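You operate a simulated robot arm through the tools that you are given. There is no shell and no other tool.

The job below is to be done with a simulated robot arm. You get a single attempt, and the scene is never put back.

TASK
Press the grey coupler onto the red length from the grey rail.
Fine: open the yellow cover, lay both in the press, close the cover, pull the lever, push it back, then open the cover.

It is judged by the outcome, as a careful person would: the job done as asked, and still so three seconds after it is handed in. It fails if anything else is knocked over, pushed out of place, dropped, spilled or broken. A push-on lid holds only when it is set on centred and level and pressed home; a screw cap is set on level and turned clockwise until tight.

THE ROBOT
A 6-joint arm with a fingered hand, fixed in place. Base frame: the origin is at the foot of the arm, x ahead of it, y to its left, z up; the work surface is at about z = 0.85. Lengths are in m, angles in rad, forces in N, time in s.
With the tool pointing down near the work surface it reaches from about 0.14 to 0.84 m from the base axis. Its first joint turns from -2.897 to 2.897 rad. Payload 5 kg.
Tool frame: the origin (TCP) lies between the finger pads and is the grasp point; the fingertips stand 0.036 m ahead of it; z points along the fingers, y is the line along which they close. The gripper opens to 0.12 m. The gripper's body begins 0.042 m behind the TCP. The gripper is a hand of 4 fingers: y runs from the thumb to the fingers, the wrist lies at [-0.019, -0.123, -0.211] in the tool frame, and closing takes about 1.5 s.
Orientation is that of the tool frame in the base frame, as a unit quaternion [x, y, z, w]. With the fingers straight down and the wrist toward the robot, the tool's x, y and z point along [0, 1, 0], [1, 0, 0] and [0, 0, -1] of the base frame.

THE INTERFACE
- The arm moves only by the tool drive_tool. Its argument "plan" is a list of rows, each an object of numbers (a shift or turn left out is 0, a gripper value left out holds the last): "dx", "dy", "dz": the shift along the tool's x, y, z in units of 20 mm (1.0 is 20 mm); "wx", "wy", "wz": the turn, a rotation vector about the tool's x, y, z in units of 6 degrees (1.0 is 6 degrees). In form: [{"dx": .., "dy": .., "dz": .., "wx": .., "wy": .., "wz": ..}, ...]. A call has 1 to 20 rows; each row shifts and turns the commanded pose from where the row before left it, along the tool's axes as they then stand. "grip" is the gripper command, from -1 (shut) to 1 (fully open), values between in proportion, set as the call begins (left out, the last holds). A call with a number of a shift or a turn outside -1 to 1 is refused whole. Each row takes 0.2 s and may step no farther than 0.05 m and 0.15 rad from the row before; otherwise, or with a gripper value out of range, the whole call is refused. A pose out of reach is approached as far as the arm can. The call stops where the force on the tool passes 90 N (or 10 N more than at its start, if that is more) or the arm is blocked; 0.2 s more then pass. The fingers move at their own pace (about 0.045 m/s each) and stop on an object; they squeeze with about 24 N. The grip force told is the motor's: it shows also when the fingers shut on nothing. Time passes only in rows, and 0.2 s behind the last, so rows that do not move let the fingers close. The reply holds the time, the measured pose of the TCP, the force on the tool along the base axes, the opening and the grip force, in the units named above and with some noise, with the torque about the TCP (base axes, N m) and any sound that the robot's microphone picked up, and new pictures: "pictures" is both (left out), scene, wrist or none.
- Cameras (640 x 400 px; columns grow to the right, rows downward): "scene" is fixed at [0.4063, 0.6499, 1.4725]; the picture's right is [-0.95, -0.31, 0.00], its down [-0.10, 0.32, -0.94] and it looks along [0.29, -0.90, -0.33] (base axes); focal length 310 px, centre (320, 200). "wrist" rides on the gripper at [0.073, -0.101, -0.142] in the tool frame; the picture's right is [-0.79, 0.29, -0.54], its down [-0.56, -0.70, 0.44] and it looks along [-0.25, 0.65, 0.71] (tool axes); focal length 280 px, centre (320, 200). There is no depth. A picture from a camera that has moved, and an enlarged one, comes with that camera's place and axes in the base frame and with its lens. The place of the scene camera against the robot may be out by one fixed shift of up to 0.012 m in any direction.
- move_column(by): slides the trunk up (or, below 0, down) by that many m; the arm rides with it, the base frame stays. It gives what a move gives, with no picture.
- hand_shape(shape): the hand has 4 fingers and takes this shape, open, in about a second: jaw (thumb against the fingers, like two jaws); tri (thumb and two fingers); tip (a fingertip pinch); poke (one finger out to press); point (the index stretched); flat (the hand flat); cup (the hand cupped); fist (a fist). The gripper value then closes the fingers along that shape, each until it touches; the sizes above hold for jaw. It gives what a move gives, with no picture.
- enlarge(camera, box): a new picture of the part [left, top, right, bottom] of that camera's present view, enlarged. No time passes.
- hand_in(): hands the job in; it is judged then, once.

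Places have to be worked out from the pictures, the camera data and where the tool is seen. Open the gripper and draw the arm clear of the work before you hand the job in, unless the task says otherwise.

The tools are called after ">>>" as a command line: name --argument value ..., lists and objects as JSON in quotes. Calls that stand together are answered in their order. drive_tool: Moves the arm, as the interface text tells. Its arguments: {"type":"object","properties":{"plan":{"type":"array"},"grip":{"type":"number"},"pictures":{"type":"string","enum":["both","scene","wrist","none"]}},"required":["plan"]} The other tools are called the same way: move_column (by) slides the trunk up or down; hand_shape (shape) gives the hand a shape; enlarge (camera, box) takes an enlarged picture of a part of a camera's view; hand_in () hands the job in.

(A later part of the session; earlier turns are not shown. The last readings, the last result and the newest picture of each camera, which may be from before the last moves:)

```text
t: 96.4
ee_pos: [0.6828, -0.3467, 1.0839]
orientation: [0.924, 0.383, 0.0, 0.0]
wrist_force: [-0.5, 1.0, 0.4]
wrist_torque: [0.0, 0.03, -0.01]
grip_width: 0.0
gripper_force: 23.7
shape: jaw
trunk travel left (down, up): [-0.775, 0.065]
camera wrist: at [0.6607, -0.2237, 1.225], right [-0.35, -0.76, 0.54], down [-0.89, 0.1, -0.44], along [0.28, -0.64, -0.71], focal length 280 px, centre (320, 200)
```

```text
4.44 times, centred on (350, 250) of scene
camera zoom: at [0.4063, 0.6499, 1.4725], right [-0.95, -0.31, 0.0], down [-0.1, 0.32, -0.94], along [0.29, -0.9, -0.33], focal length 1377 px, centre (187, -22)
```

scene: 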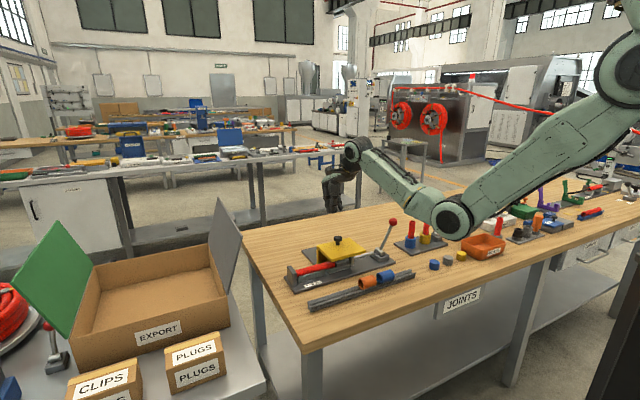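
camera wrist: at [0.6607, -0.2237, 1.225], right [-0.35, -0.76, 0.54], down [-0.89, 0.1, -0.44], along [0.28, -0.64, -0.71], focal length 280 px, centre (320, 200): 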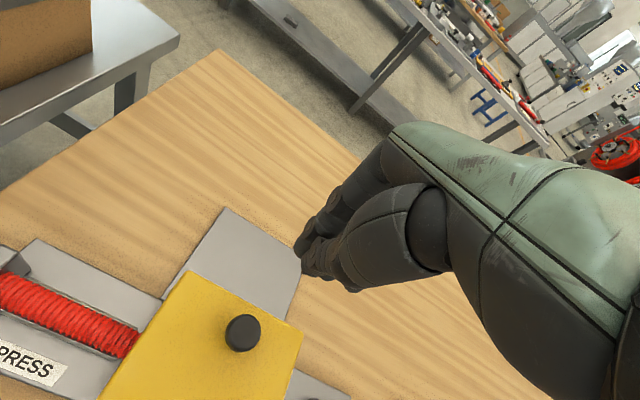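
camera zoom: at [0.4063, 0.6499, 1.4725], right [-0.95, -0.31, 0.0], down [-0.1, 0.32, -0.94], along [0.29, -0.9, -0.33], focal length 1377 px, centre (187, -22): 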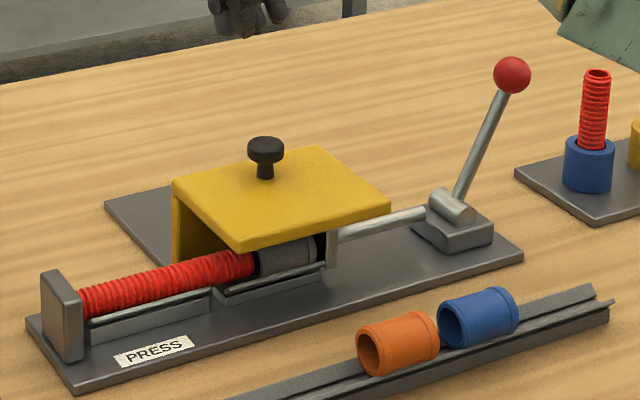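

The cover is closed over the parts. Next is the lever: its red ball is near E 0.016, N 0.652, z 0.993, leaning away from the stop. I'll open the hand and go above it.

>>> drive_tool --plan '[{"dz": -0.9}, {"dz": -0.9}, {"dx": -0.925, "dy": -0.317}, {"dx": -0.925, "dy": -0.317}, {"dx": -0.925, "dy": -0.317}, {"dx": -0.925, "dy": -0.317}, {"dx": -0.925, "dy": -0.317}, {"dx": -0.925, "dy": -0.317}, {"dx": -0.925, "dy": -0.317}, {"dx": -0.925, "dy": -0.317}, {"dx": -0.925, "dy": -0.317}, {"dx": -0.925, "dy": -0.317}, {"dx": -0.925, "dy": -0.317}, {"dx": -0.925, "dy": -0.317}, {}]' --grip 1

>>> enlarge --camera "wrist" --box '[160, 140, 420, 400]'

>>> enlarge --camera "scene" --box '[340, 160, 480, 280]'

```text
t: 99.6
ee_pos: [0.4717, -0.4502, 1.1198]
orientation: [0.924, 0.383, 0.001, 0.0]
wrist_force: [0.0, 0.3, 0.3]
wrist_torque: [-0.02, 0.03, -0.05]
grip_width: 0.1199
gripper_force: 0.1
shape: jaw
trunk travel left (down, up): [-0.775, 0.065]
camera wrist: at [0.4505, -0.3279, 1.2617], right [-0.35, -0.76, 0.54], down [-0.89, 0.1, -0.44], along [0.28, -0.64, -0.71], focal length 280 px, centre (320, 200)
```

scene: 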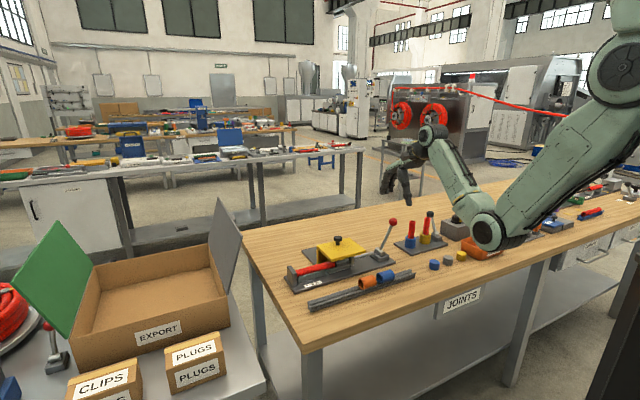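
wrist: 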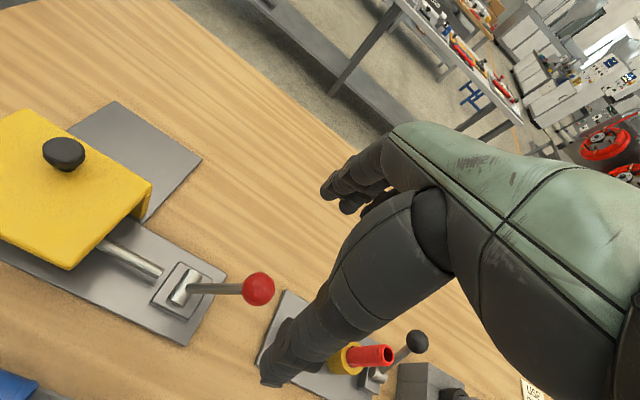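

```text
1.54 times, centred on (290, 270) of wrist
camera zoom: at [0.4505, -0.3279, 1.2617], right [-0.35, -0.76, 0.54], down [-0.89, 0.1, -0.44], along [0.28, -0.64, -0.71], focal length 431 px, centre (366, 92)
```

zoom: 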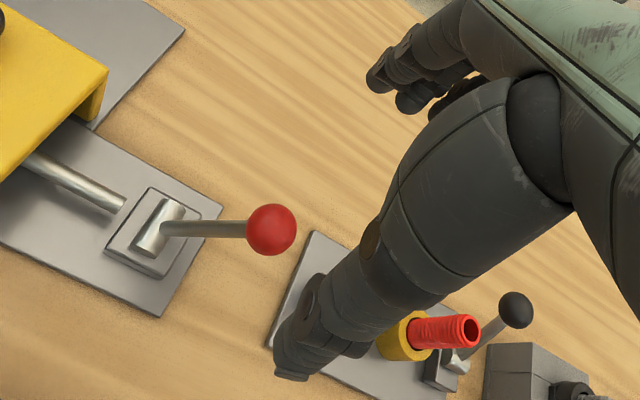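

```text
3.33 times, centred on (410, 220) of scene
camera zoom: at [0.4063, 0.6499, 1.4725], right [-0.95, -0.31, 0.0], down [-0.1, 0.32, -0.94], along [0.29, -0.9, -0.33], focal length 1033 px, centre (20, 133)
```

zoom: 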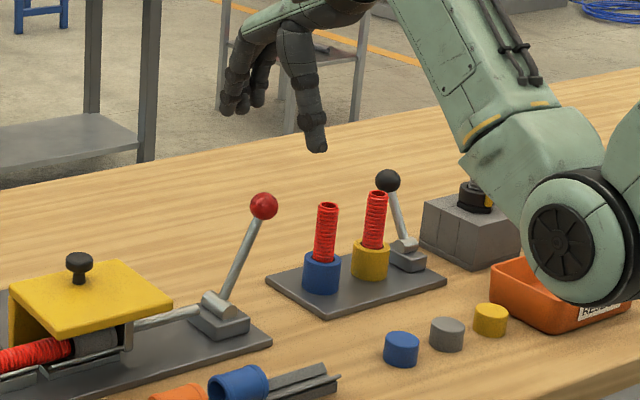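

The ball centre is at about E 0.017, N 0.650, z 0.996, with the pivot near E 0.072, z 0.885. I'll go down around the ball.

>>> drive_tool --plan '[{"dx": 0.1, "dy": -0.1}, {"dz": 1}, {"dz": 1}, {"dz": 1}, {"dz": 1}, {"dz": 1}, {"dz": 0.95}, {}]'

>>> enlarge --camera "wrist" --box '[160, 140, 420, 400]'

>>> enlarge --camera "scene" --box '[350, 190, 450, 280]'

```text
t: 101.4
ee_pos: [0.4705, -0.4469, 1.0003]
orientation: [0.924, 0.383, 0.0, 0.0]
wrist_force: [0.7, 1.2, -0.6]
wrist_torque: [0.02, -0.02, -0.03]
grip_width: 0.1196
gripper_force: 0.0
shape: jaw
trunk travel left (down, up): [-0.775, 0.065]
camera wrist: at [0.4502, -0.3249, 1.1416], right [-0.35, -0.76, 0.54], down [-0.89, 0.1, -0.44], along [0.28, -0.64, -0.71], focal length 280 px, centre (320, 200)
```

scene: 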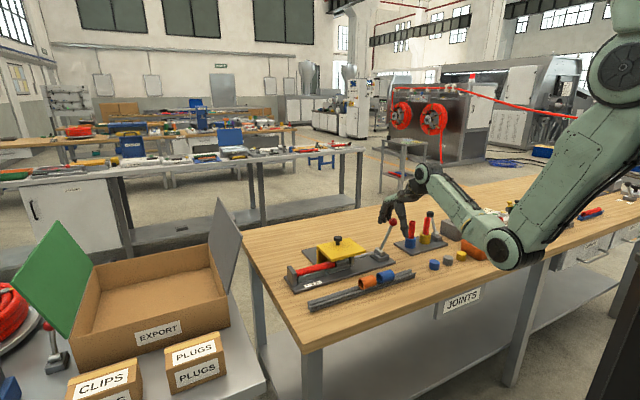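
wrist: 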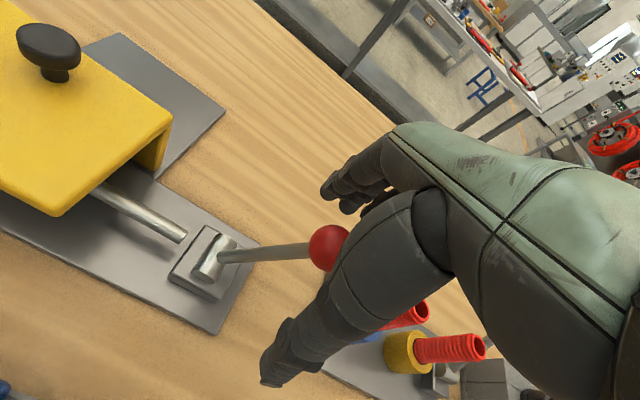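

```text
1.54 times, centred on (290, 270) of wrist
camera zoom: at [0.4502, -0.3249, 1.1416], right [-0.35, -0.76, 0.54], down [-0.89, 0.1, -0.44], along [0.28, -0.64, -0.71], focal length 431 px, centre (366, 92)
```

zoom: 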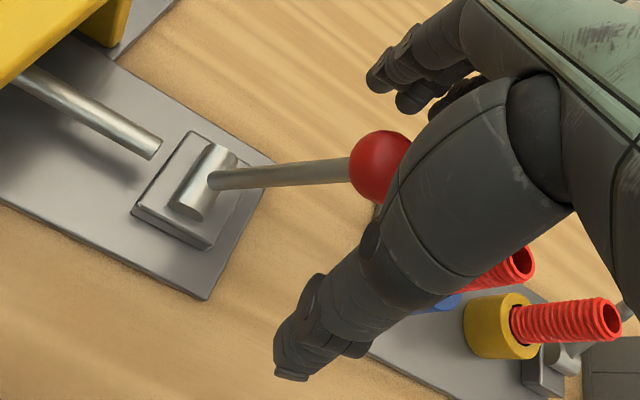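

```text
4.44 times, centred on (400, 235) of scene
camera zoom: at [0.4063, 0.6499, 1.4725], right [-0.95, -0.31, 0.0], down [-0.1, 0.32, -0.94], along [0.29, -0.9, -0.33], focal length 1377 px, centre (-36, 44)
```

zoom: 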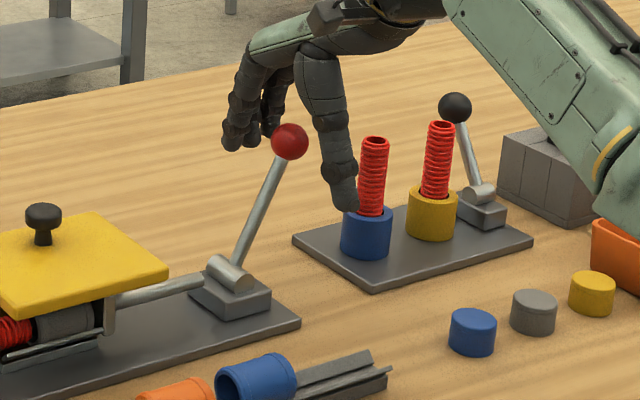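

The ball is centred between the thumb and fingers at TCP height. I'll close on it.

>>> drive_tool --plan '[{}, {}, {}, {}, {}, {}, {}, {}]' --grip -1

>>> enlarge --camera "wrist" --box '[160, 140, 420, 400]'

>>> enlarge --camera "scene" --box '[330, 190, 450, 290]'

```text
t: 103.2
ee_pos: [0.4702, -0.4477, 0.9992]
orientation: [0.924, 0.382, -0.001, -0.002]
wrist_force: [-3.2, 4.4, -4.9]
wrist_torque: [-0.22, -0.18, -0.1]
grip_width: 0.0078
gripper_force: 24.1
shape: jaw
trunk travel left (down, up): [-0.775, 0.065]
camera wrist: at [0.4497, -0.3246, 1.141], right [-0.35, -0.76, 0.54], down [-0.89, 0.1, -0.44], along [0.28, -0.64, -0.72], focal length 280 px, centre (320, 200)
```

scene: 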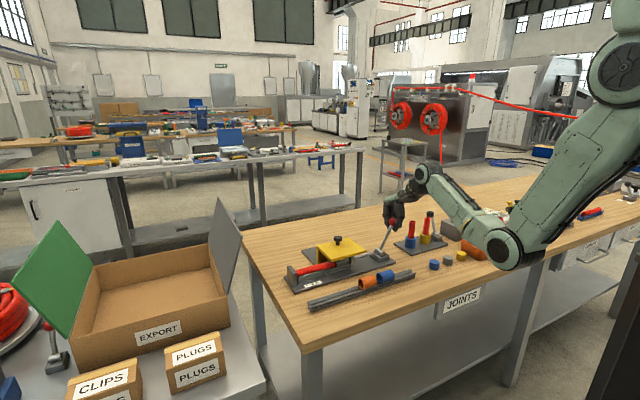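
wrist: 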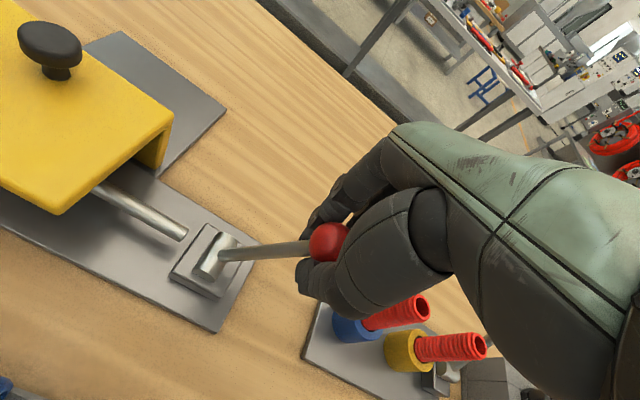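

```text
1.54 times, centred on (290, 270) of wrist
camera zoom: at [0.4497, -0.3246, 1.141], right [-0.35, -0.76, 0.54], down [-0.89, 0.1, -0.44], along [0.28, -0.64, -0.72], focal length 431 px, centre (366, 92)
```

zoom: 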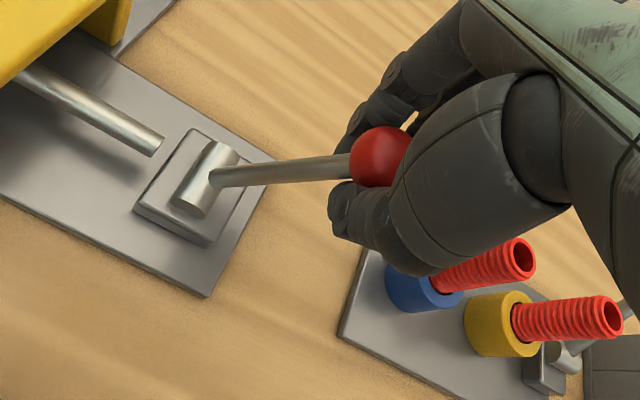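

```text
4.00 times, centred on (390, 240) of scene
camera zoom: at [0.4063, 0.6499, 1.4725], right [-0.95, -0.31, 0.0], down [-0.1, 0.32, -0.94], along [0.29, -0.9, -0.33], focal length 1240 px, centre (40, 40)
```

zoom: 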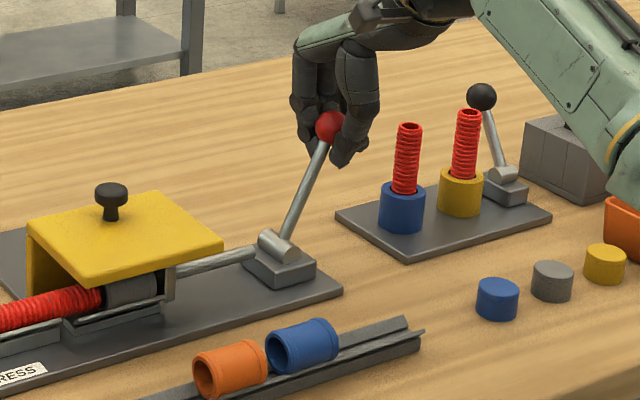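

The ball is caged in the hand. I'll test the lever by moving a little toward the stop along its arc and reading the force.

>>> drive_tool --plan '[{"dx": 0.15, "dz": -0.06}, {"dx": 0.15, "dz": -0.06}, {"dx": 0.15, "dz": -0.06}, {}]' --pictures "none"

>>> enlarge --camera "scene" --box '[330, 190, 450, 290]'

```text
t: 104.2
ee_pos: [0.4767, -0.4402, 1.0028]
orientation: [0.924, 0.383, 0.0, 0.0]
wrist_force: [-5.9, 6.3, -9.1]
wrist_torque: [-0.22, -0.02, -0.1]
grip_width: 0.0085
gripper_force: 23.9
shape: jaw
trunk travel left (down, up): [-0.775, 0.065]
```

```text
4.00 times, centred on (390, 240) of scene
camera zoom: at [0.4063, 0.6499, 1.4725], right [-0.95, -0.31, 0.0], down [-0.1, 0.32, -0.94], along [0.29, -0.9, -0.33], focal length 1240 px, centre (40, 40)
```

zoom: 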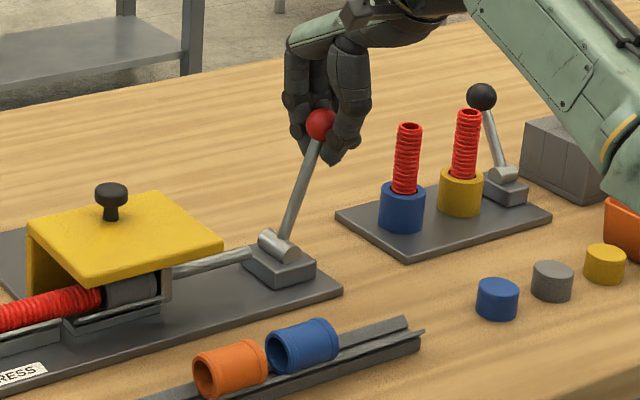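

The lever moves freely toward the stop with almost no force along the axis. I'll continue along the arc up to vertical.

>>> drive_tool --plan '[{"dx": 0.315, "dz": -0.11}, {"dx": 0.32, "dz": -0.095}, {"dx": 0.32, "dz": -0.08}, {"dx": 0.32, "dz": -0.06}, {"dx": 0.325, "dz": -0.045}, {"dx": 0.325, "dz": -0.025}, {}]' --pictures "none"

>>> enlarge --camera "scene" --box '[330, 190, 450, 290]'

```text
t: 105.8
ee_pos: [0.504, -0.4134, 1.0125]
orientation: [0.924, 0.383, 0.0, 0.0]
wrist_force: [-5.3, 2.1, -13.8]
wrist_torque: [-0.28, 0.06, -0.02]
grip_width: 0.0085
gripper_force: 24.0
shape: jaw
trunk travel left (down, up): [-0.775, 0.065]
```

```text
4.00 times, centred on (390, 240) of scene
camera zoom: at [0.4063, 0.6499, 1.4725], right [-0.95, -0.31, 0.0], down [-0.1, 0.32, -0.94], along [0.29, -0.9, -0.33], focal length 1240 px, centre (40, 40)
```

zoom: 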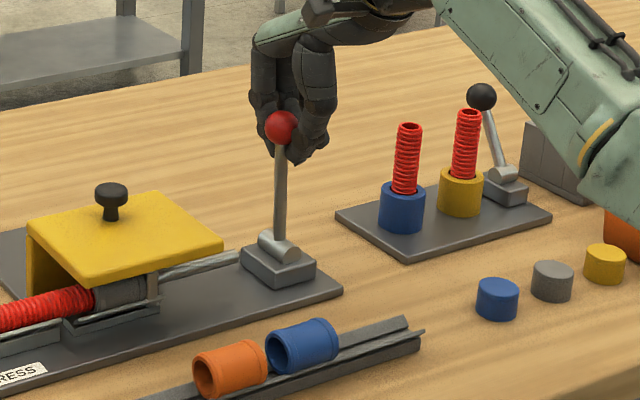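

The ram has advanced as the lever came upright. I'll continue over toward the stop and watch the force.

>>> drive_tool --plan '[{"dx": 0.325, "dz": 0.06}, {"dx": 0.325, "dz": 0.06}, {"dx": 0.325, "dz": 0.06}, {"dx": 0.32, "dz": 0.06}, {}]' --pictures "none"

>>> enlarge --camera "scene" --box '[310, 190, 430, 290]'

```text
t: 107.0
ee_pos: [0.5226, -0.3964, 1.0073]
orientation: [0.924, 0.382, 0.0, -0.001]
wrist_force: [0.5, 0.1, 0.4]
wrist_torque: [-0.02, -0.02, 0.0]
grip_width: 0.007
gripper_force: 23.7
shape: jaw
trunk travel left (down, up): [-0.775, 0.065]
```

```text
4.00 times, centred on (370, 240) of scene
camera zoom: at [0.4063, 0.6499, 1.4725], right [-0.95, -0.31, 0.0], down [-0.1, 0.32, -0.94], along [0.29, -0.9, -0.33], focal length 1240 px, centre (120, 40)
```

zoom: 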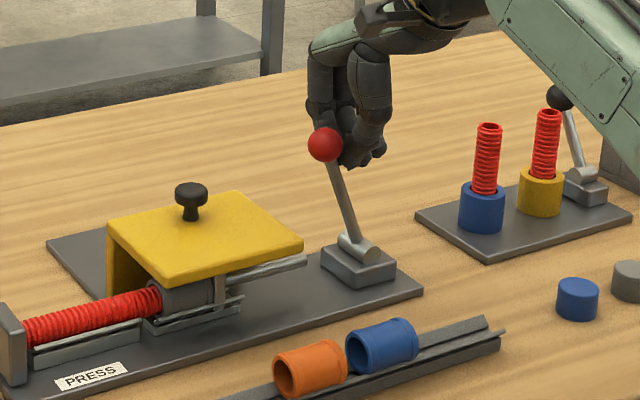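

The ball has slipped ahead of my closed fingers and sits near E 0.12, z 0.998. The ram has moved well forward, so I'll keep pushing the lever from behind with the closed hand.

>>> drive_tool --plan '[{"dx": 0.3, "dz": 0.1}, {"dx": 0.3, "dz": 0.1}, {"dx": 0.3, "dz": 0.12}, {}]'

>>> enlarge --camera "scene" --box '[310, 190, 430, 290]'

>>> enlarge --camera "wrist" --box '[160, 140, 420, 400]'

```text
t: 108.0
ee_pos: [0.531, -0.3888, 1.0041]
orientation: [0.925, 0.38, 0.001, 0.003]
wrist_force: [-19.2, -27.9, 15.5]
wrist_torque: [-0.63, 0.48, -0.13]
grip_width: 0.0075
gripper_force: 24.5
shape: jaw
trunk travel left (down, up): [-0.775, 0.065]
camera wrist: at [0.5109, -0.2646, 1.145], right [-0.36, -0.76, 0.54], down [-0.89, 0.1, -0.45], along [0.28, -0.64, -0.71], focal length 280 px, centre (320, 200)
```

scene: 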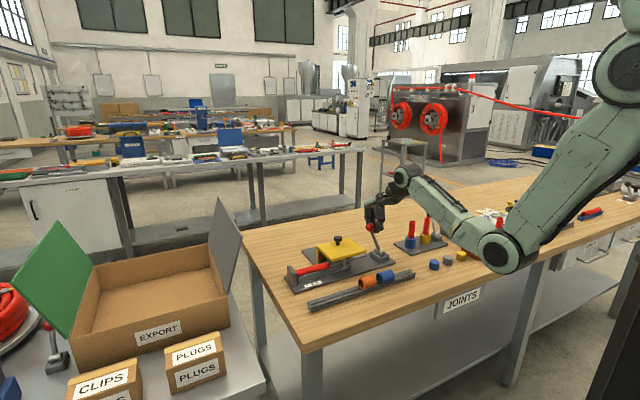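
wrist: 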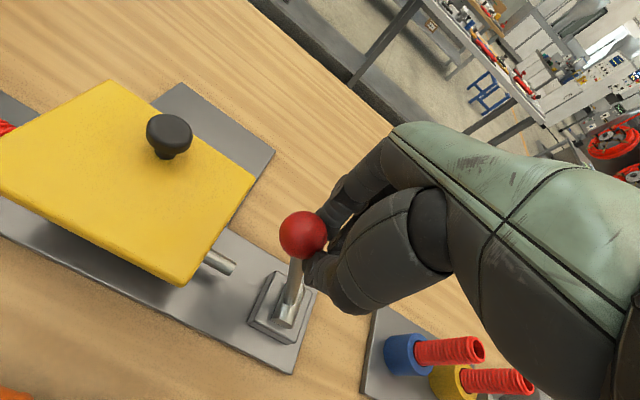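

```text
4.00 times, centred on (370, 240) of scene
camera zoom: at [0.4063, 0.6499, 1.4725], right [-0.95, -0.31, 0.0], down [-0.1, 0.32, -0.94], along [0.29, -0.9, -0.33], focal length 1240 px, centre (120, 40)
```

zoom: 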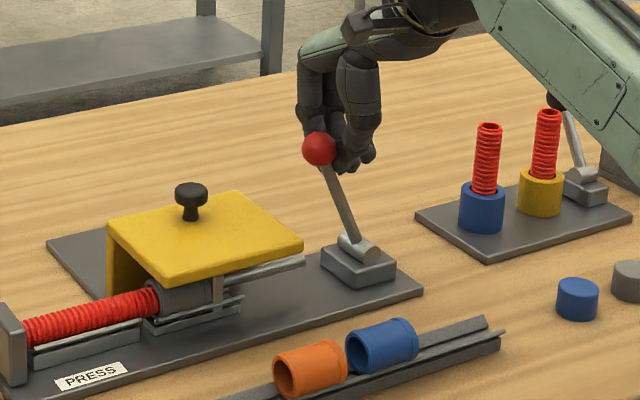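

```text
1.54 times, centred on (290, 270) of wrist
camera zoom: at [0.5109, -0.2646, 1.145], right [-0.36, -0.76, 0.54], down [-0.89, 0.1, -0.45], along [0.28, -0.64, -0.71], focal length 431 px, centre (366, 92)
```

zoom: 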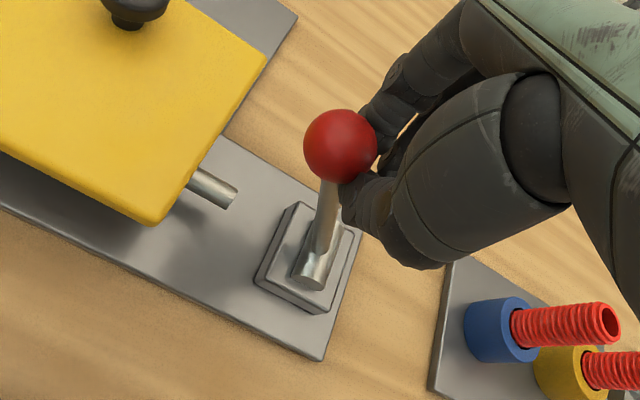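

Resistance has built to about 33 N along the axis, so the coupler is being pressed on. I'll keep pushing steadily.

>>> drive_tool --plan '[{"dx": 0.25, "dz": 0.05}, {"dx": 0.25, "dz": 0.08}, {}]' --pictures "none"

>>> enlarge --camera "scene" --box '[310, 190, 430, 290]'

>>> enlarge --camera "wrist" --box '[160, 140, 420, 400]'

```text
t: 108.8
ee_pos: [0.5321, -0.3837, 1.0034]
orientation: [0.926, 0.378, -0.001, 0.004]
wrist_force: [-32.6, -36.6, 31.5]
wrist_torque: [-0.91, 0.86, -0.12]
grip_width: 0.0077
gripper_force: 23.9
shape: jaw
trunk travel left (down, up): [-0.775, 0.065]
```

```text
4.00 times, centred on (370, 240) of scene
camera zoom: at [0.4063, 0.6499, 1.4725], right [-0.95, -0.31, 0.0], down [-0.1, 0.32, -0.94], along [0.29, -0.9, -0.33], focal length 1240 px, centre (120, 40)
```

zoom: 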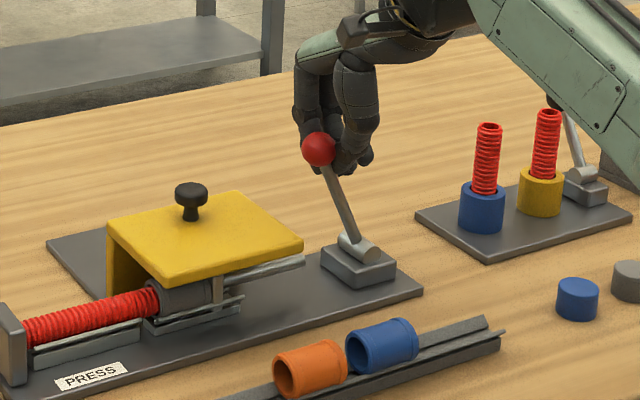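

```text
1.54 times, centred on (290, 270) of wrist
camera zoom: at [0.5135, -0.26, 1.1433], right [-0.36, -0.75, 0.55], down [-0.89, 0.1, -0.45], along [0.28, -0.65, -0.71], focal length 431 px, centre (366, 92)
```

zoom: 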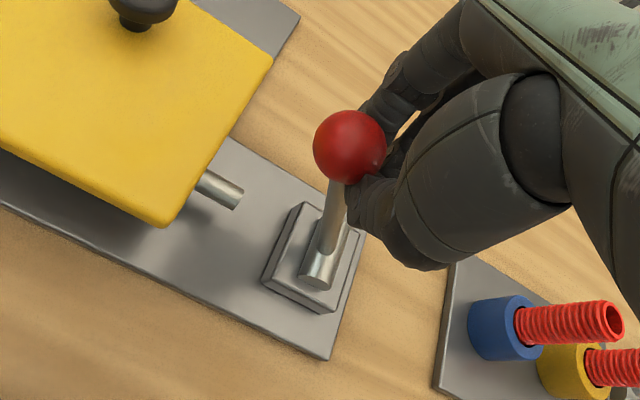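

The lever is at about 26° on the far side, mirroring its start, and didn't move under about 58 N. I'll press a bit harder to be sure the coupler is fully home.

>>> drive_tool --plan '[{"dx": 0.2, "dz": 0.05}, {"dx": 0.1, "dz": 0.03}, {}]' --pictures "none"

>>> enlarge --camera "scene" --box '[310, 220, 410, 300]'

```text
t: 109.6
ee_pos: [0.5339, -0.3828, 1.0025]
orientation: [0.927, 0.376, -0.001, 0.005]
wrist_force: [-41.7, -44.2, 38.1]
wrist_torque: [-1.0, 1.07, -0.14]
grip_width: 0.0083
gripper_force: 24.2
shape: jaw
trunk travel left (down, up): [-0.775, 0.065]
```

```text
5.00 times, centred on (360, 260) of scene
camera zoom: at [0.4063, 0.6499, 1.4725], right [-0.95, -0.31, 0.0], down [-0.1, 0.32, -0.94], along [0.29, -0.9, -0.33], focal length 1549 px, centre (120, -100)
```

zoom: 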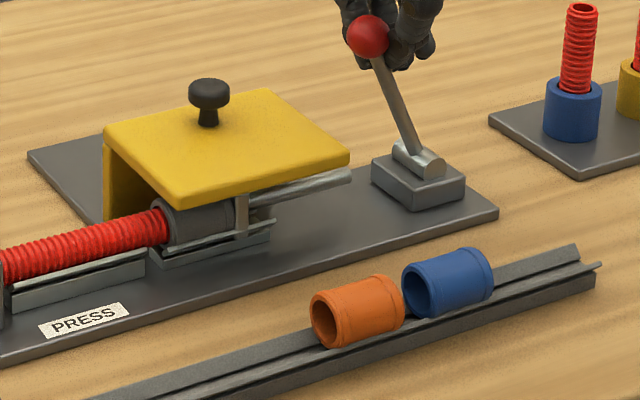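

The lever is hard against its end stop at 72 N with no motion, and the coupler is seated over about half its length. Now I'll free the hand, re-cage the ball at E ≈ 0.126, and push the lever back.

>>> drive_tool --plan '[{"dx": -0.6}, {"dx": -0.6}, {}]' --pictures "none"

>>> drive_tool --plan '[{}, {}, {}, {}, {}, {}, {}, {}]' --grip 1

>>> enlarge --camera "wrist" --box '[160, 140, 420, 400]'

>>> enlarge --camera "scene" --box '[310, 190, 430, 290]'

```text
t: 110.4
ee_pos: [0.529, -0.3888, 0.9993]
orientation: [0.924, 0.383, 0.002, 0.0]
wrist_force: [-0.6, -6.3, 23.5]
wrist_torque: [-0.04, -0.07, -0.02]
grip_width: 0.0086
gripper_force: 24.5
shape: jaw
trunk travel left (down, up): [-0.775, 0.065]
```

```text
t: 112.2
ee_pos: [0.5301, -0.3908, 0.9963]
orientation: [0.924, 0.382, 0.001, 0.0]
wrist_force: [0.4, -0.2, -0.4]
wrist_torque: [0.03, 0.02, 0.01]
grip_width: 0.1197
gripper_force: 0.1
shape: jaw
trunk travel left (down, up): [-0.775, 0.065]
camera wrist: at [0.5095, -0.2669, 1.1385], right [-0.35, -0.76, 0.54], down [-0.89, 0.1, -0.44], along [0.28, -0.64, -0.71], focal length 280 px, centre (320, 200)
```

scene: 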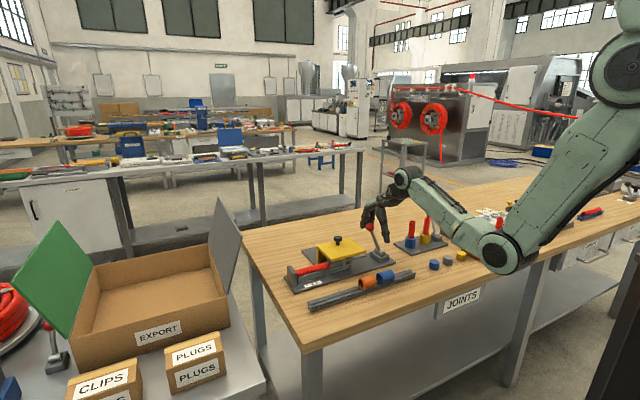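
wrist: 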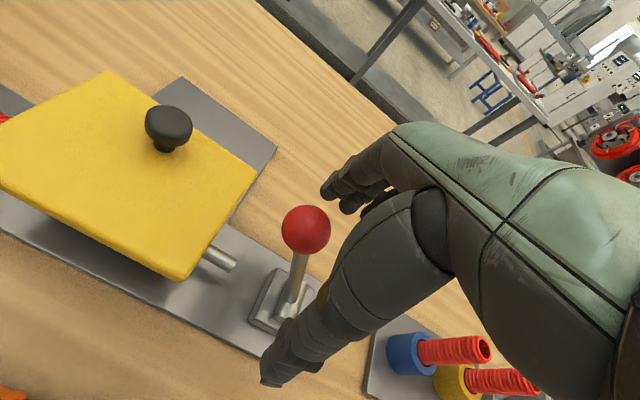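

```text
1.54 times, centred on (290, 270) of wrist
camera zoom: at [0.5095, -0.2669, 1.1385], right [-0.35, -0.76, 0.54], down [-0.89, 0.1, -0.44], along [0.28, -0.64, -0.71], focal length 431 px, centre (366, 92)
```

zoom: 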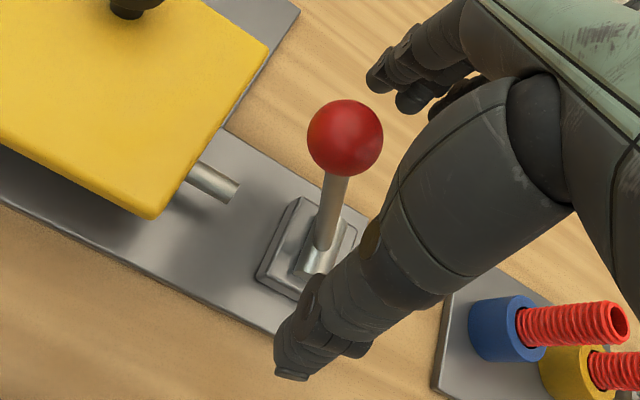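

```text
4.00 times, centred on (370, 240) of scene
camera zoom: at [0.4063, 0.6499, 1.4725], right [-0.95, -0.31, 0.0], down [-0.1, 0.32, -0.94], along [0.29, -0.9, -0.33], focal length 1240 px, centre (120, 40)
```

zoom: 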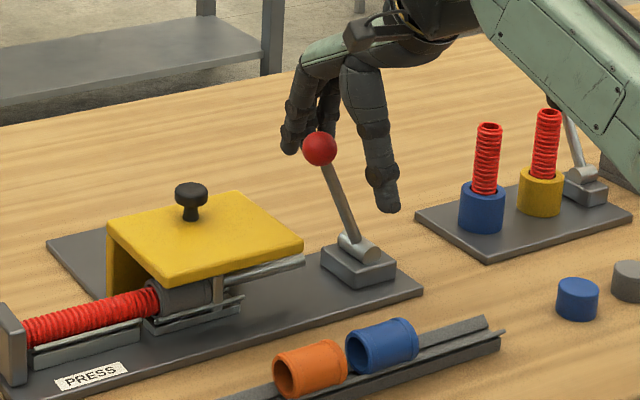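

The ball is centred at E ≈ 0.123, z ≈ 0.998. I'll move over to straddle it and close.

>>> drive_tool --plan '[{"dx": 0.7, "dz": -0.1}, {"dx": 0.65, "dz": -0.05, "dy": -0.08}, {}]' --pictures "none"

>>> drive_tool --plan '[{}, {}, {}, {}, {}, {}, {}, {}]' --grip -1

>>> enlarge --camera "scene" --box '[310, 190, 430, 290]'

```text
t: 113.0
ee_pos: [0.5475, -0.3696, 0.9989]
orientation: [0.924, 0.382, 0.0, 0.0]
wrist_force: [0.3, 0.2, -0.4]
wrist_torque: [-0.02, 0.01, -0.03]
grip_width: 0.1195
gripper_force: 0.1
shape: jaw
trunk travel left (down, up): [-0.775, 0.065]
```

```text
t: 114.8
ee_pos: [0.5479, -0.3699, 0.9988]
orientation: [0.924, 0.382, -0.001, -0.002]
wrist_force: [-3.5, 1.6, -5.0]
wrist_torque: [-0.11, -0.09, 0.07]
grip_width: 0.0141
gripper_force: 24.2
shape: jaw
trunk travel left (down, up): [-0.775, 0.065]
camera wrist: at [0.527, -0.2466, 1.1399], right [-0.35, -0.76, 0.54], down [-0.89, 0.1, -0.44], along [0.28, -0.64, -0.72], focal length 280 px, centre (320, 200)
```

scene: 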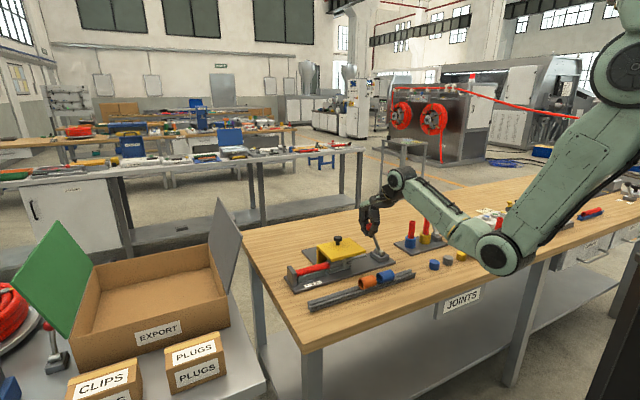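
wrist: 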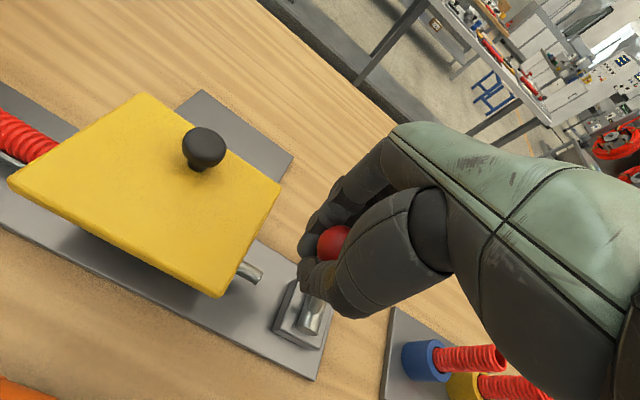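

```text
4.00 times, centred on (370, 240) of scene
camera zoom: at [0.4063, 0.6499, 1.4725], right [-0.95, -0.31, 0.0], down [-0.1, 0.32, -0.94], along [0.29, -0.9, -0.33], focal length 1240 px, centre (120, 40)
```

zoom: 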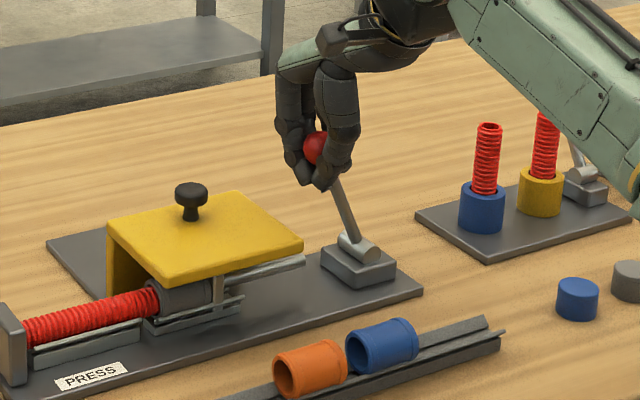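

The ball is caged again. I'll swing the lever back along the arc, first up to vertical.

>>> drive_tool --plan '[{"dx": -0.3, "dz": -0.11}, {"dx": -0.31, "dz": -0.1}, {"dx": -0.32, "dz": -0.08}, {"dx": -0.33, "dz": -0.06}, {"dx": -0.33, "dz": -0.04}, {"dx": -0.34, "dz": -0.02}, {"dx": -0.34, "dz": -0.01}, {"dx": -0.34}, {}]' --pictures "none"

>>> enlarge --camera "scene" --box '[310, 190, 430, 290]'

```text
t: 116.8
ee_pos: [0.5098, -0.406, 1.0088]
orientation: [0.923, 0.384, 0.0, 0.0]
wrist_force: [-1.8, 2.5, -1.3]
wrist_torque: [0.01, -0.02, 0.02]
grip_width: 0.0133
gripper_force: 24.1
shape: jaw
trunk travel left (down, up): [-0.775, 0.065]
```

```text
4.00 times, centred on (370, 240) of scene
camera zoom: at [0.4063, 0.6499, 1.4725], right [-0.95, -0.31, 0.0], down [-0.1, 0.32, -0.94], along [0.29, -0.9, -0.33], focal length 1240 px, centre (120, 40)
```

zoom: 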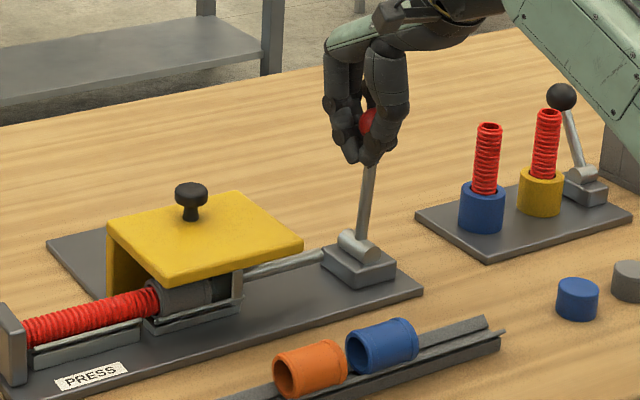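

The ram is retracting and the coupler stays on the tube. I'll bring the lever the rest of the way to its starting position.

>>> drive_tool --plan '[{"dx": -0.345, "dz": 0.01}, {"dx": -0.345, "dz": 0.02}, {"dx": -0.345, "dz": 0.04}, {"dx": -0.345, "dz": 0.055}, {"dx": -0.34, "dz": 0.07}, {"dx": -0.34, "dz": 0.08}, {"dx": -0.33, "dz": 0.1}, {"dx": -0.32, "dz": 0.11}, {}]' --pictures "wrist"

>>> enlarge --camera "scene" --box '[310, 190, 430, 290]'

```text
t: 118.8
ee_pos: [0.4768, -0.4372, 1.0025]
orientation: [0.922, 0.386, 0.002, 0.002]
wrist_force: [28.0, 31.5, 20.6]
wrist_torque: [0.82, -0.78, 0.17]
grip_width: 0.0133
gripper_force: 23.7
shape: jaw
trunk travel left (down, up): [-0.775, 0.065]
camera wrist: at [0.4559, -0.314, 1.1435], right [-0.35, -0.76, 0.54], down [-0.89, 0.09, -0.45], along [0.29, -0.64, -0.71], focal length 280 px, centre (320, 200)
```

wrist: 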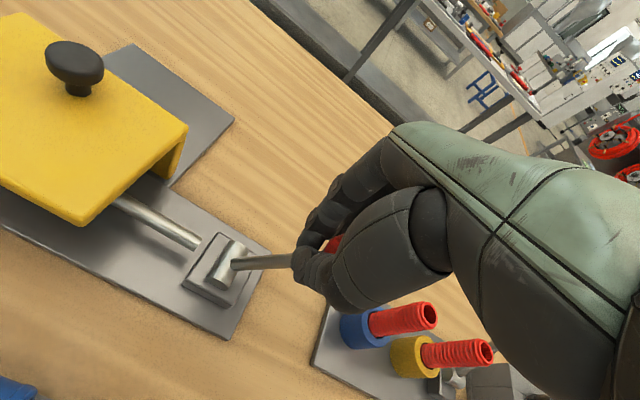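

```text
4.00 times, centred on (370, 240) of scene
camera zoom: at [0.4063, 0.6499, 1.4725], right [-0.95, -0.31, 0.0], down [-0.1, 0.32, -0.94], along [0.29, -0.9, -0.33], focal length 1240 px, centre (120, 40)
```

zoom: 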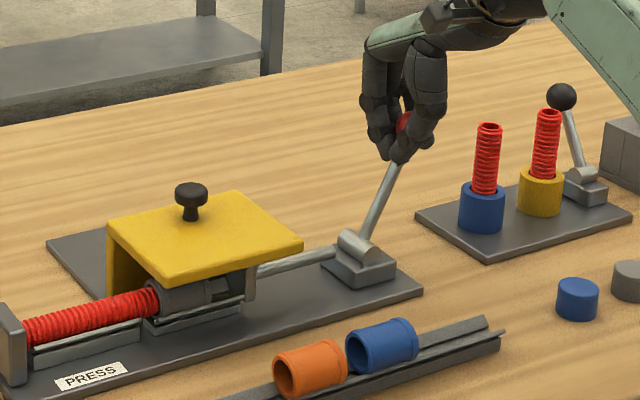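

The lever is firmly at its starting stop, with about 42 N pushing back. I'll relax, open the hand and rise.

>>> drive_tool --plan '[{"dx": 0.25, "dz": -0.1}, {"dx": 0.15, "dz": -0.05}, {}]' --pictures "none"

>>> drive_tool --plan '[{}, {}, {}, {}, {}, {}, {}, {}, {"dz": -1}, {"dz": -1}, {"dz": -1}, {"dz": -1}, {"dz": -1}, {}]' --grip 1

>>> enlarge --camera "scene" --box '[290, 205, 410, 295]'

```text
t: 119.6
ee_pos: [0.4798, -0.436, 1.0031]
orientation: [0.924, 0.382, 0.0, 0.001]
wrist_force: [15.4, 15.4, 14.1]
wrist_torque: [0.46, -0.49, 0.07]
grip_width: 0.0133
gripper_force: 24.3
shape: jaw
trunk travel left (down, up): [-0.775, 0.065]
```

```text
t: 122.6
ee_pos: [0.4785, -0.4385, 1.1009]
orientation: [0.924, 0.383, 0.0, 0.0]
wrist_force: [0.0, 0.6, -0.2]
wrist_torque: [0.0, -0.02, 0.0]
grip_width: 0.1195
gripper_force: 0.0
shape: jaw
trunk travel left (down, up): [-0.775, 0.065]
camera wrist: at [0.4572, -0.3155, 1.2431], right [-0.35, -0.76, 0.54], down [-0.89, 0.1, -0.44], along [0.28, -0.64, -0.71], focal length 280 px, centre (320, 200)
```

scene: 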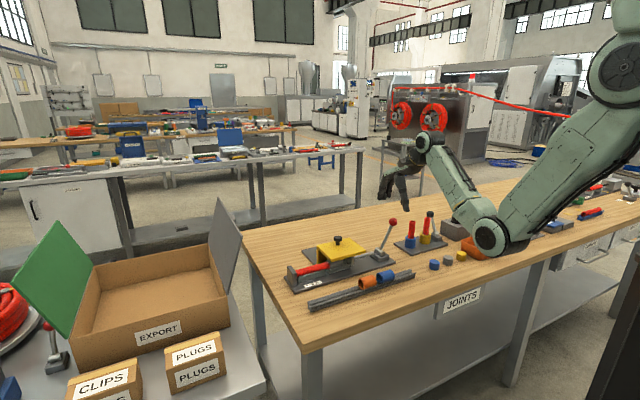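
wrist: 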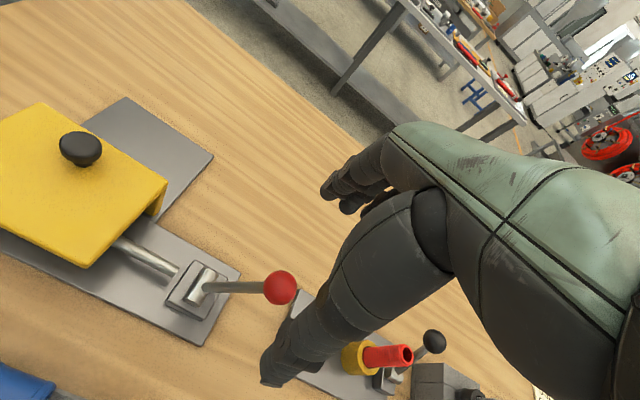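

```text
4.44 times, centred on (350, 250) of scene
camera zoom: at [0.4063, 0.6499, 1.4725], right [-0.95, -0.31, 0.0], down [-0.1, 0.32, -0.94], along [0.29, -0.9, -0.33], focal length 1377 px, centre (187, -22)
```

zoom: 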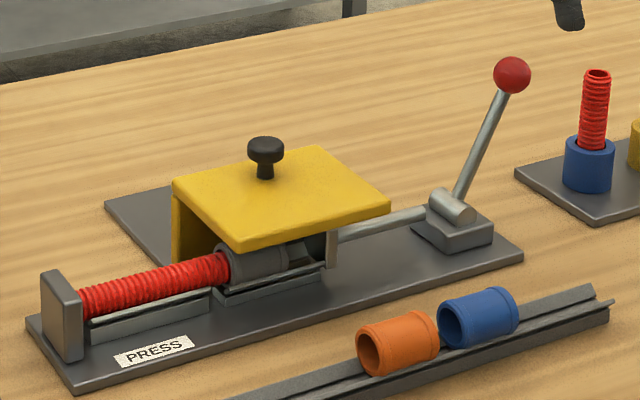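

The lever is back and the coupler is now well onto the tube. Last step is opening the cover again, so I'll go over the knob at E ≈ 0.2365, N ≈ 0.688.

>>> drive_tool --plan '[{"dx": 0.946, "dy": 0.18}, {"dx": 0.946, "dy": 0.18}, {"dx": 0.946, "dy": 0.18}, {"dx": 0.946, "dy": 0.18}, {"dx": 0.946, "dy": 0.18}, {"dx": 0.946, "dy": 0.18}, {"dx": 0.946, "dy": 0.18}, {"dx": 0.946, "dy": 0.18}, {"dx": 0.946, "dy": 0.18}, {"dx": 0.946, "dy": 0.18}, {"dx": 0.946, "dy": 0.18}, {"dz": 1}, {"dz": 1}, {"dz": 1}, {"dz": 1}, {"dz": 1}, {"dz": 1}, {}]'

>>> enlarge --camera "scene" --box '[280, 195, 400, 290]'

```text
t: 126.4
ee_pos: [0.6532, -0.3184, 0.9805]
orientation: [0.924, 0.383, 0.0, 0.001]
wrist_force: [0.8, -1.1, 0.1]
wrist_torque: [-0.01, -0.03, -0.01]
grip_width: 0.1198
gripper_force: 0.0
shape: jaw
trunk travel left (down, up): [-0.775, 0.065]
camera wrist: at [0.6322, -0.1964, 1.1224], right [-0.35, -0.76, 0.54], down [-0.89, 0.1, -0.44], along [0.28, -0.64, -0.71], focal length 280 px, centre (320, 200)
```

scene: 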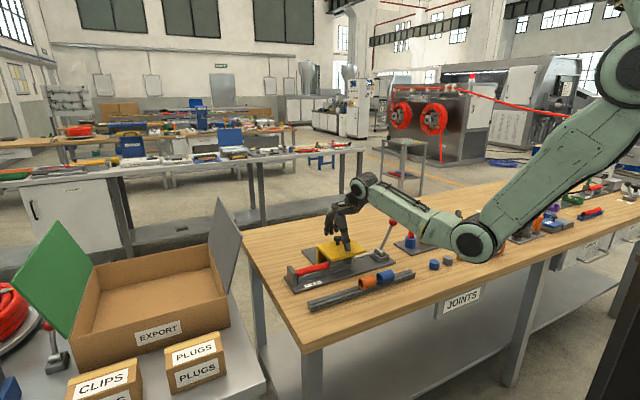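
wrist: 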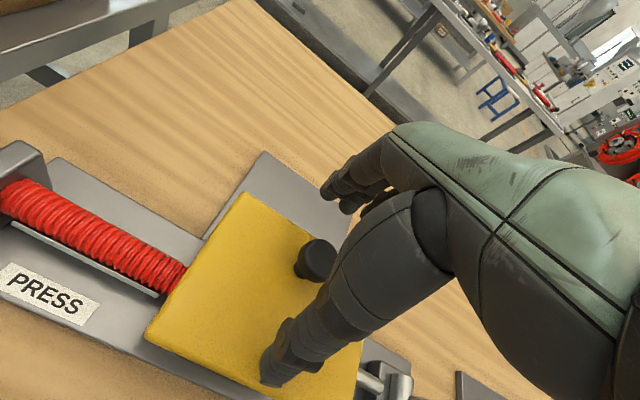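

```text
4.21 times, centred on (340, 242) of scene
camera zoom: at [0.4063, 0.6499, 1.4725], right [-0.95, -0.31, 0.0], down [-0.1, 0.32, -0.94], along [0.29, -0.9, -0.33], focal length 1305 px, centre (236, 21)
```

zoom: 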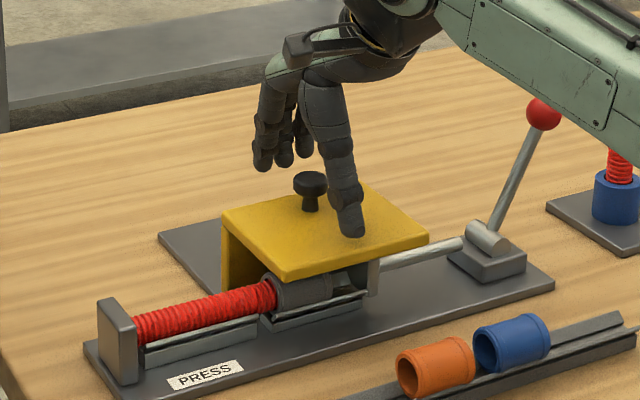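

The hand is around the knob, same as the first time. I'll grip it and slide the cover back.

>>> drive_tool --plan '[{}, {}, {}, {}, {}, {}, {}, {}, {}]' --pictures "none" --grip -1

>>> drive_tool --plan '[{"dy": 0.25}, {"dy": 0.35}, {"dy": 0.4}, {"dy": 0.4}, {"dy": 0.4}, {"dy": 0.4}, {"dy": 0.4}, {"dy": 0.4}, {"dy": 0.4}, {"dy": 0.4}, {"dy": 0.4}, {"dy": 0.4}, {"dy": 0.4}, {"dy": 0.4}, {"dy": 0.4}, {}]'

>>> enlarge --camera "scene" --box '[280, 195, 400, 290]'

```text
t: 128.4
ee_pos: [0.6528, -0.3204, 0.9789]
orientation: [0.924, 0.383, -0.001, -0.002]
wrist_force: [-0.3, 1.8, -7.5]
wrist_torque: [-0.02, 0.0, -0.02]
grip_width: 0.0177
gripper_force: 23.9
shape: jaw
trunk travel left (down, up): [-0.775, 0.065]
```

```text
t: 131.8
ee_pos: [0.7357, -0.4014, 0.979]
orientation: [0.924, 0.382, -0.001, -0.001]
wrist_force: [-2.8, -1.0, -13.1]
wrist_torque: [-0.01, 0.03, 0.02]
grip_width: 0.0174
gripper_force: 23.8
shape: jaw
trunk travel left (down, up): [-0.775, 0.065]
camera wrist: at [0.7158, -0.2793, 1.1214], right [-0.35, -0.76, 0.54], down [-0.89, 0.1, -0.44], along [0.28, -0.64, -0.72], focal length 280 px, centre (320, 200)
```

scene: 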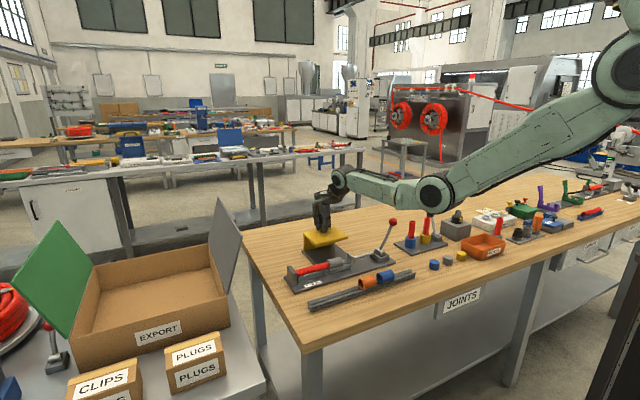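
wrist: 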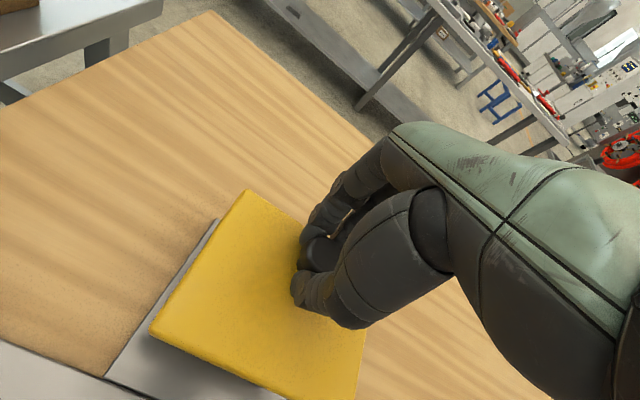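

```text
4.21 times, centred on (340, 242) of scene
camera zoom: at [0.4063, 0.6499, 1.4725], right [-0.95, -0.31, 0.0], down [-0.1, 0.32, -0.94], along [0.29, -0.9, -0.33], focal length 1305 px, centre (236, 21)
```

zoom: 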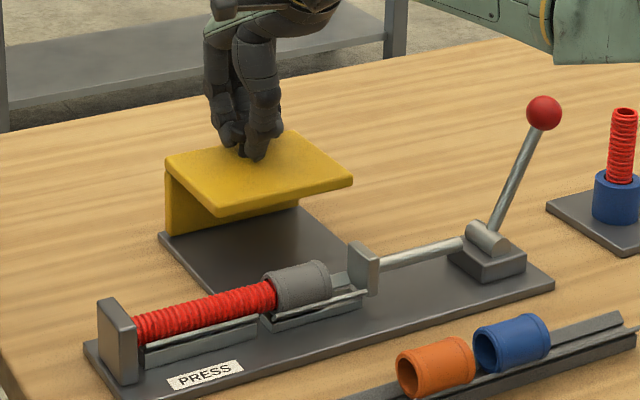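

The joint is visible, and the cover is at its earlier open position. I'll nudge it to the stop, release and rise.

>>> drive_tool --plan '[{"dy": 0.2}, {"dy": 0.2}, {}]' --pictures "none"

>>> drive_tool --plan '[{}, {}, {}, {}, {}, {}, {}, {}, {}, {"dz": -1}, {"dz": -1}, {"dz": -1}, {"dz": -1}, {"dz": -1}, {"dz": -1}, {}]' --grip 1

>>> enlarge --camera "scene" --box '[280, 205, 400, 295]'

```text
t: 132.6
ee_pos: [0.7385, -0.4048, 0.9793]
orientation: [0.924, 0.382, -0.002, -0.002]
wrist_force: [-15.7, 11.3, -13.4]
wrist_torque: [0.32, 0.34, -0.06]
grip_width: 0.0175
gripper_force: 24.0
shape: jaw
trunk travel left (down, up): [-0.775, 0.065]
```

```text
t: 136.0
ee_pos: [0.7405, -0.4068, 1.1013]
orientation: [0.924, 0.382, 0.0, 0.0]
wrist_force: [0.3, -0.7, -1.3]
wrist_torque: [-0.01, 0.0, 0.0]
grip_width: 0.1195
gripper_force: 0.1
shape: jaw
trunk travel left (down, up): [-0.775, 0.065]
camera wrist: at [0.7198, -0.2838, 1.2423], right [-0.35, -0.76, 0.54], down [-0.89, 0.1, -0.44], along [0.28, -0.64, -0.71], focal length 280 px, centre (320, 200)
```

scene: 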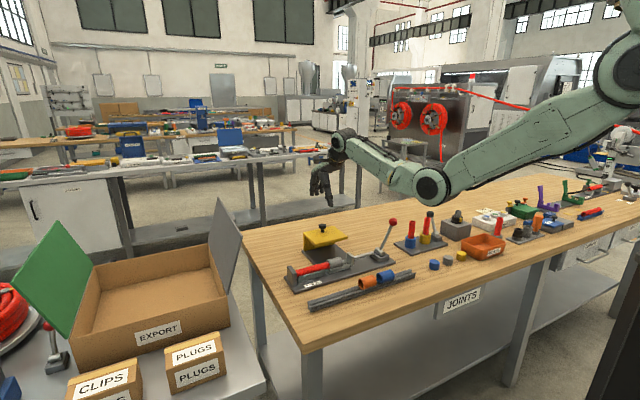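
wrist: 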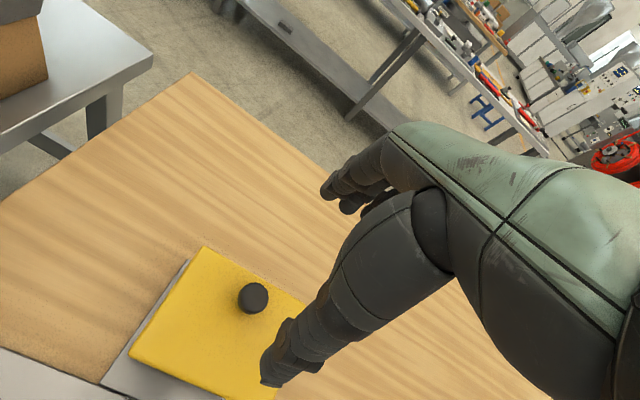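

```text
4.44 times, centred on (340, 250) of scene
camera zoom: at [0.4063, 0.6499, 1.4725], right [-0.95, -0.31, 0.0], down [-0.1, 0.32, -0.94], along [0.29, -0.9, -0.33], focal length 1377 px, centre (231, -22)
```

zoom: 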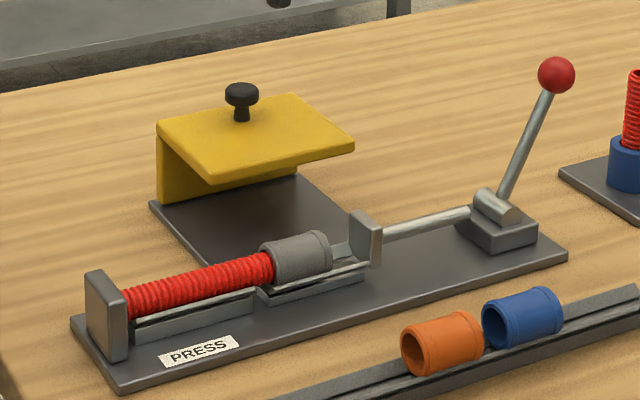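

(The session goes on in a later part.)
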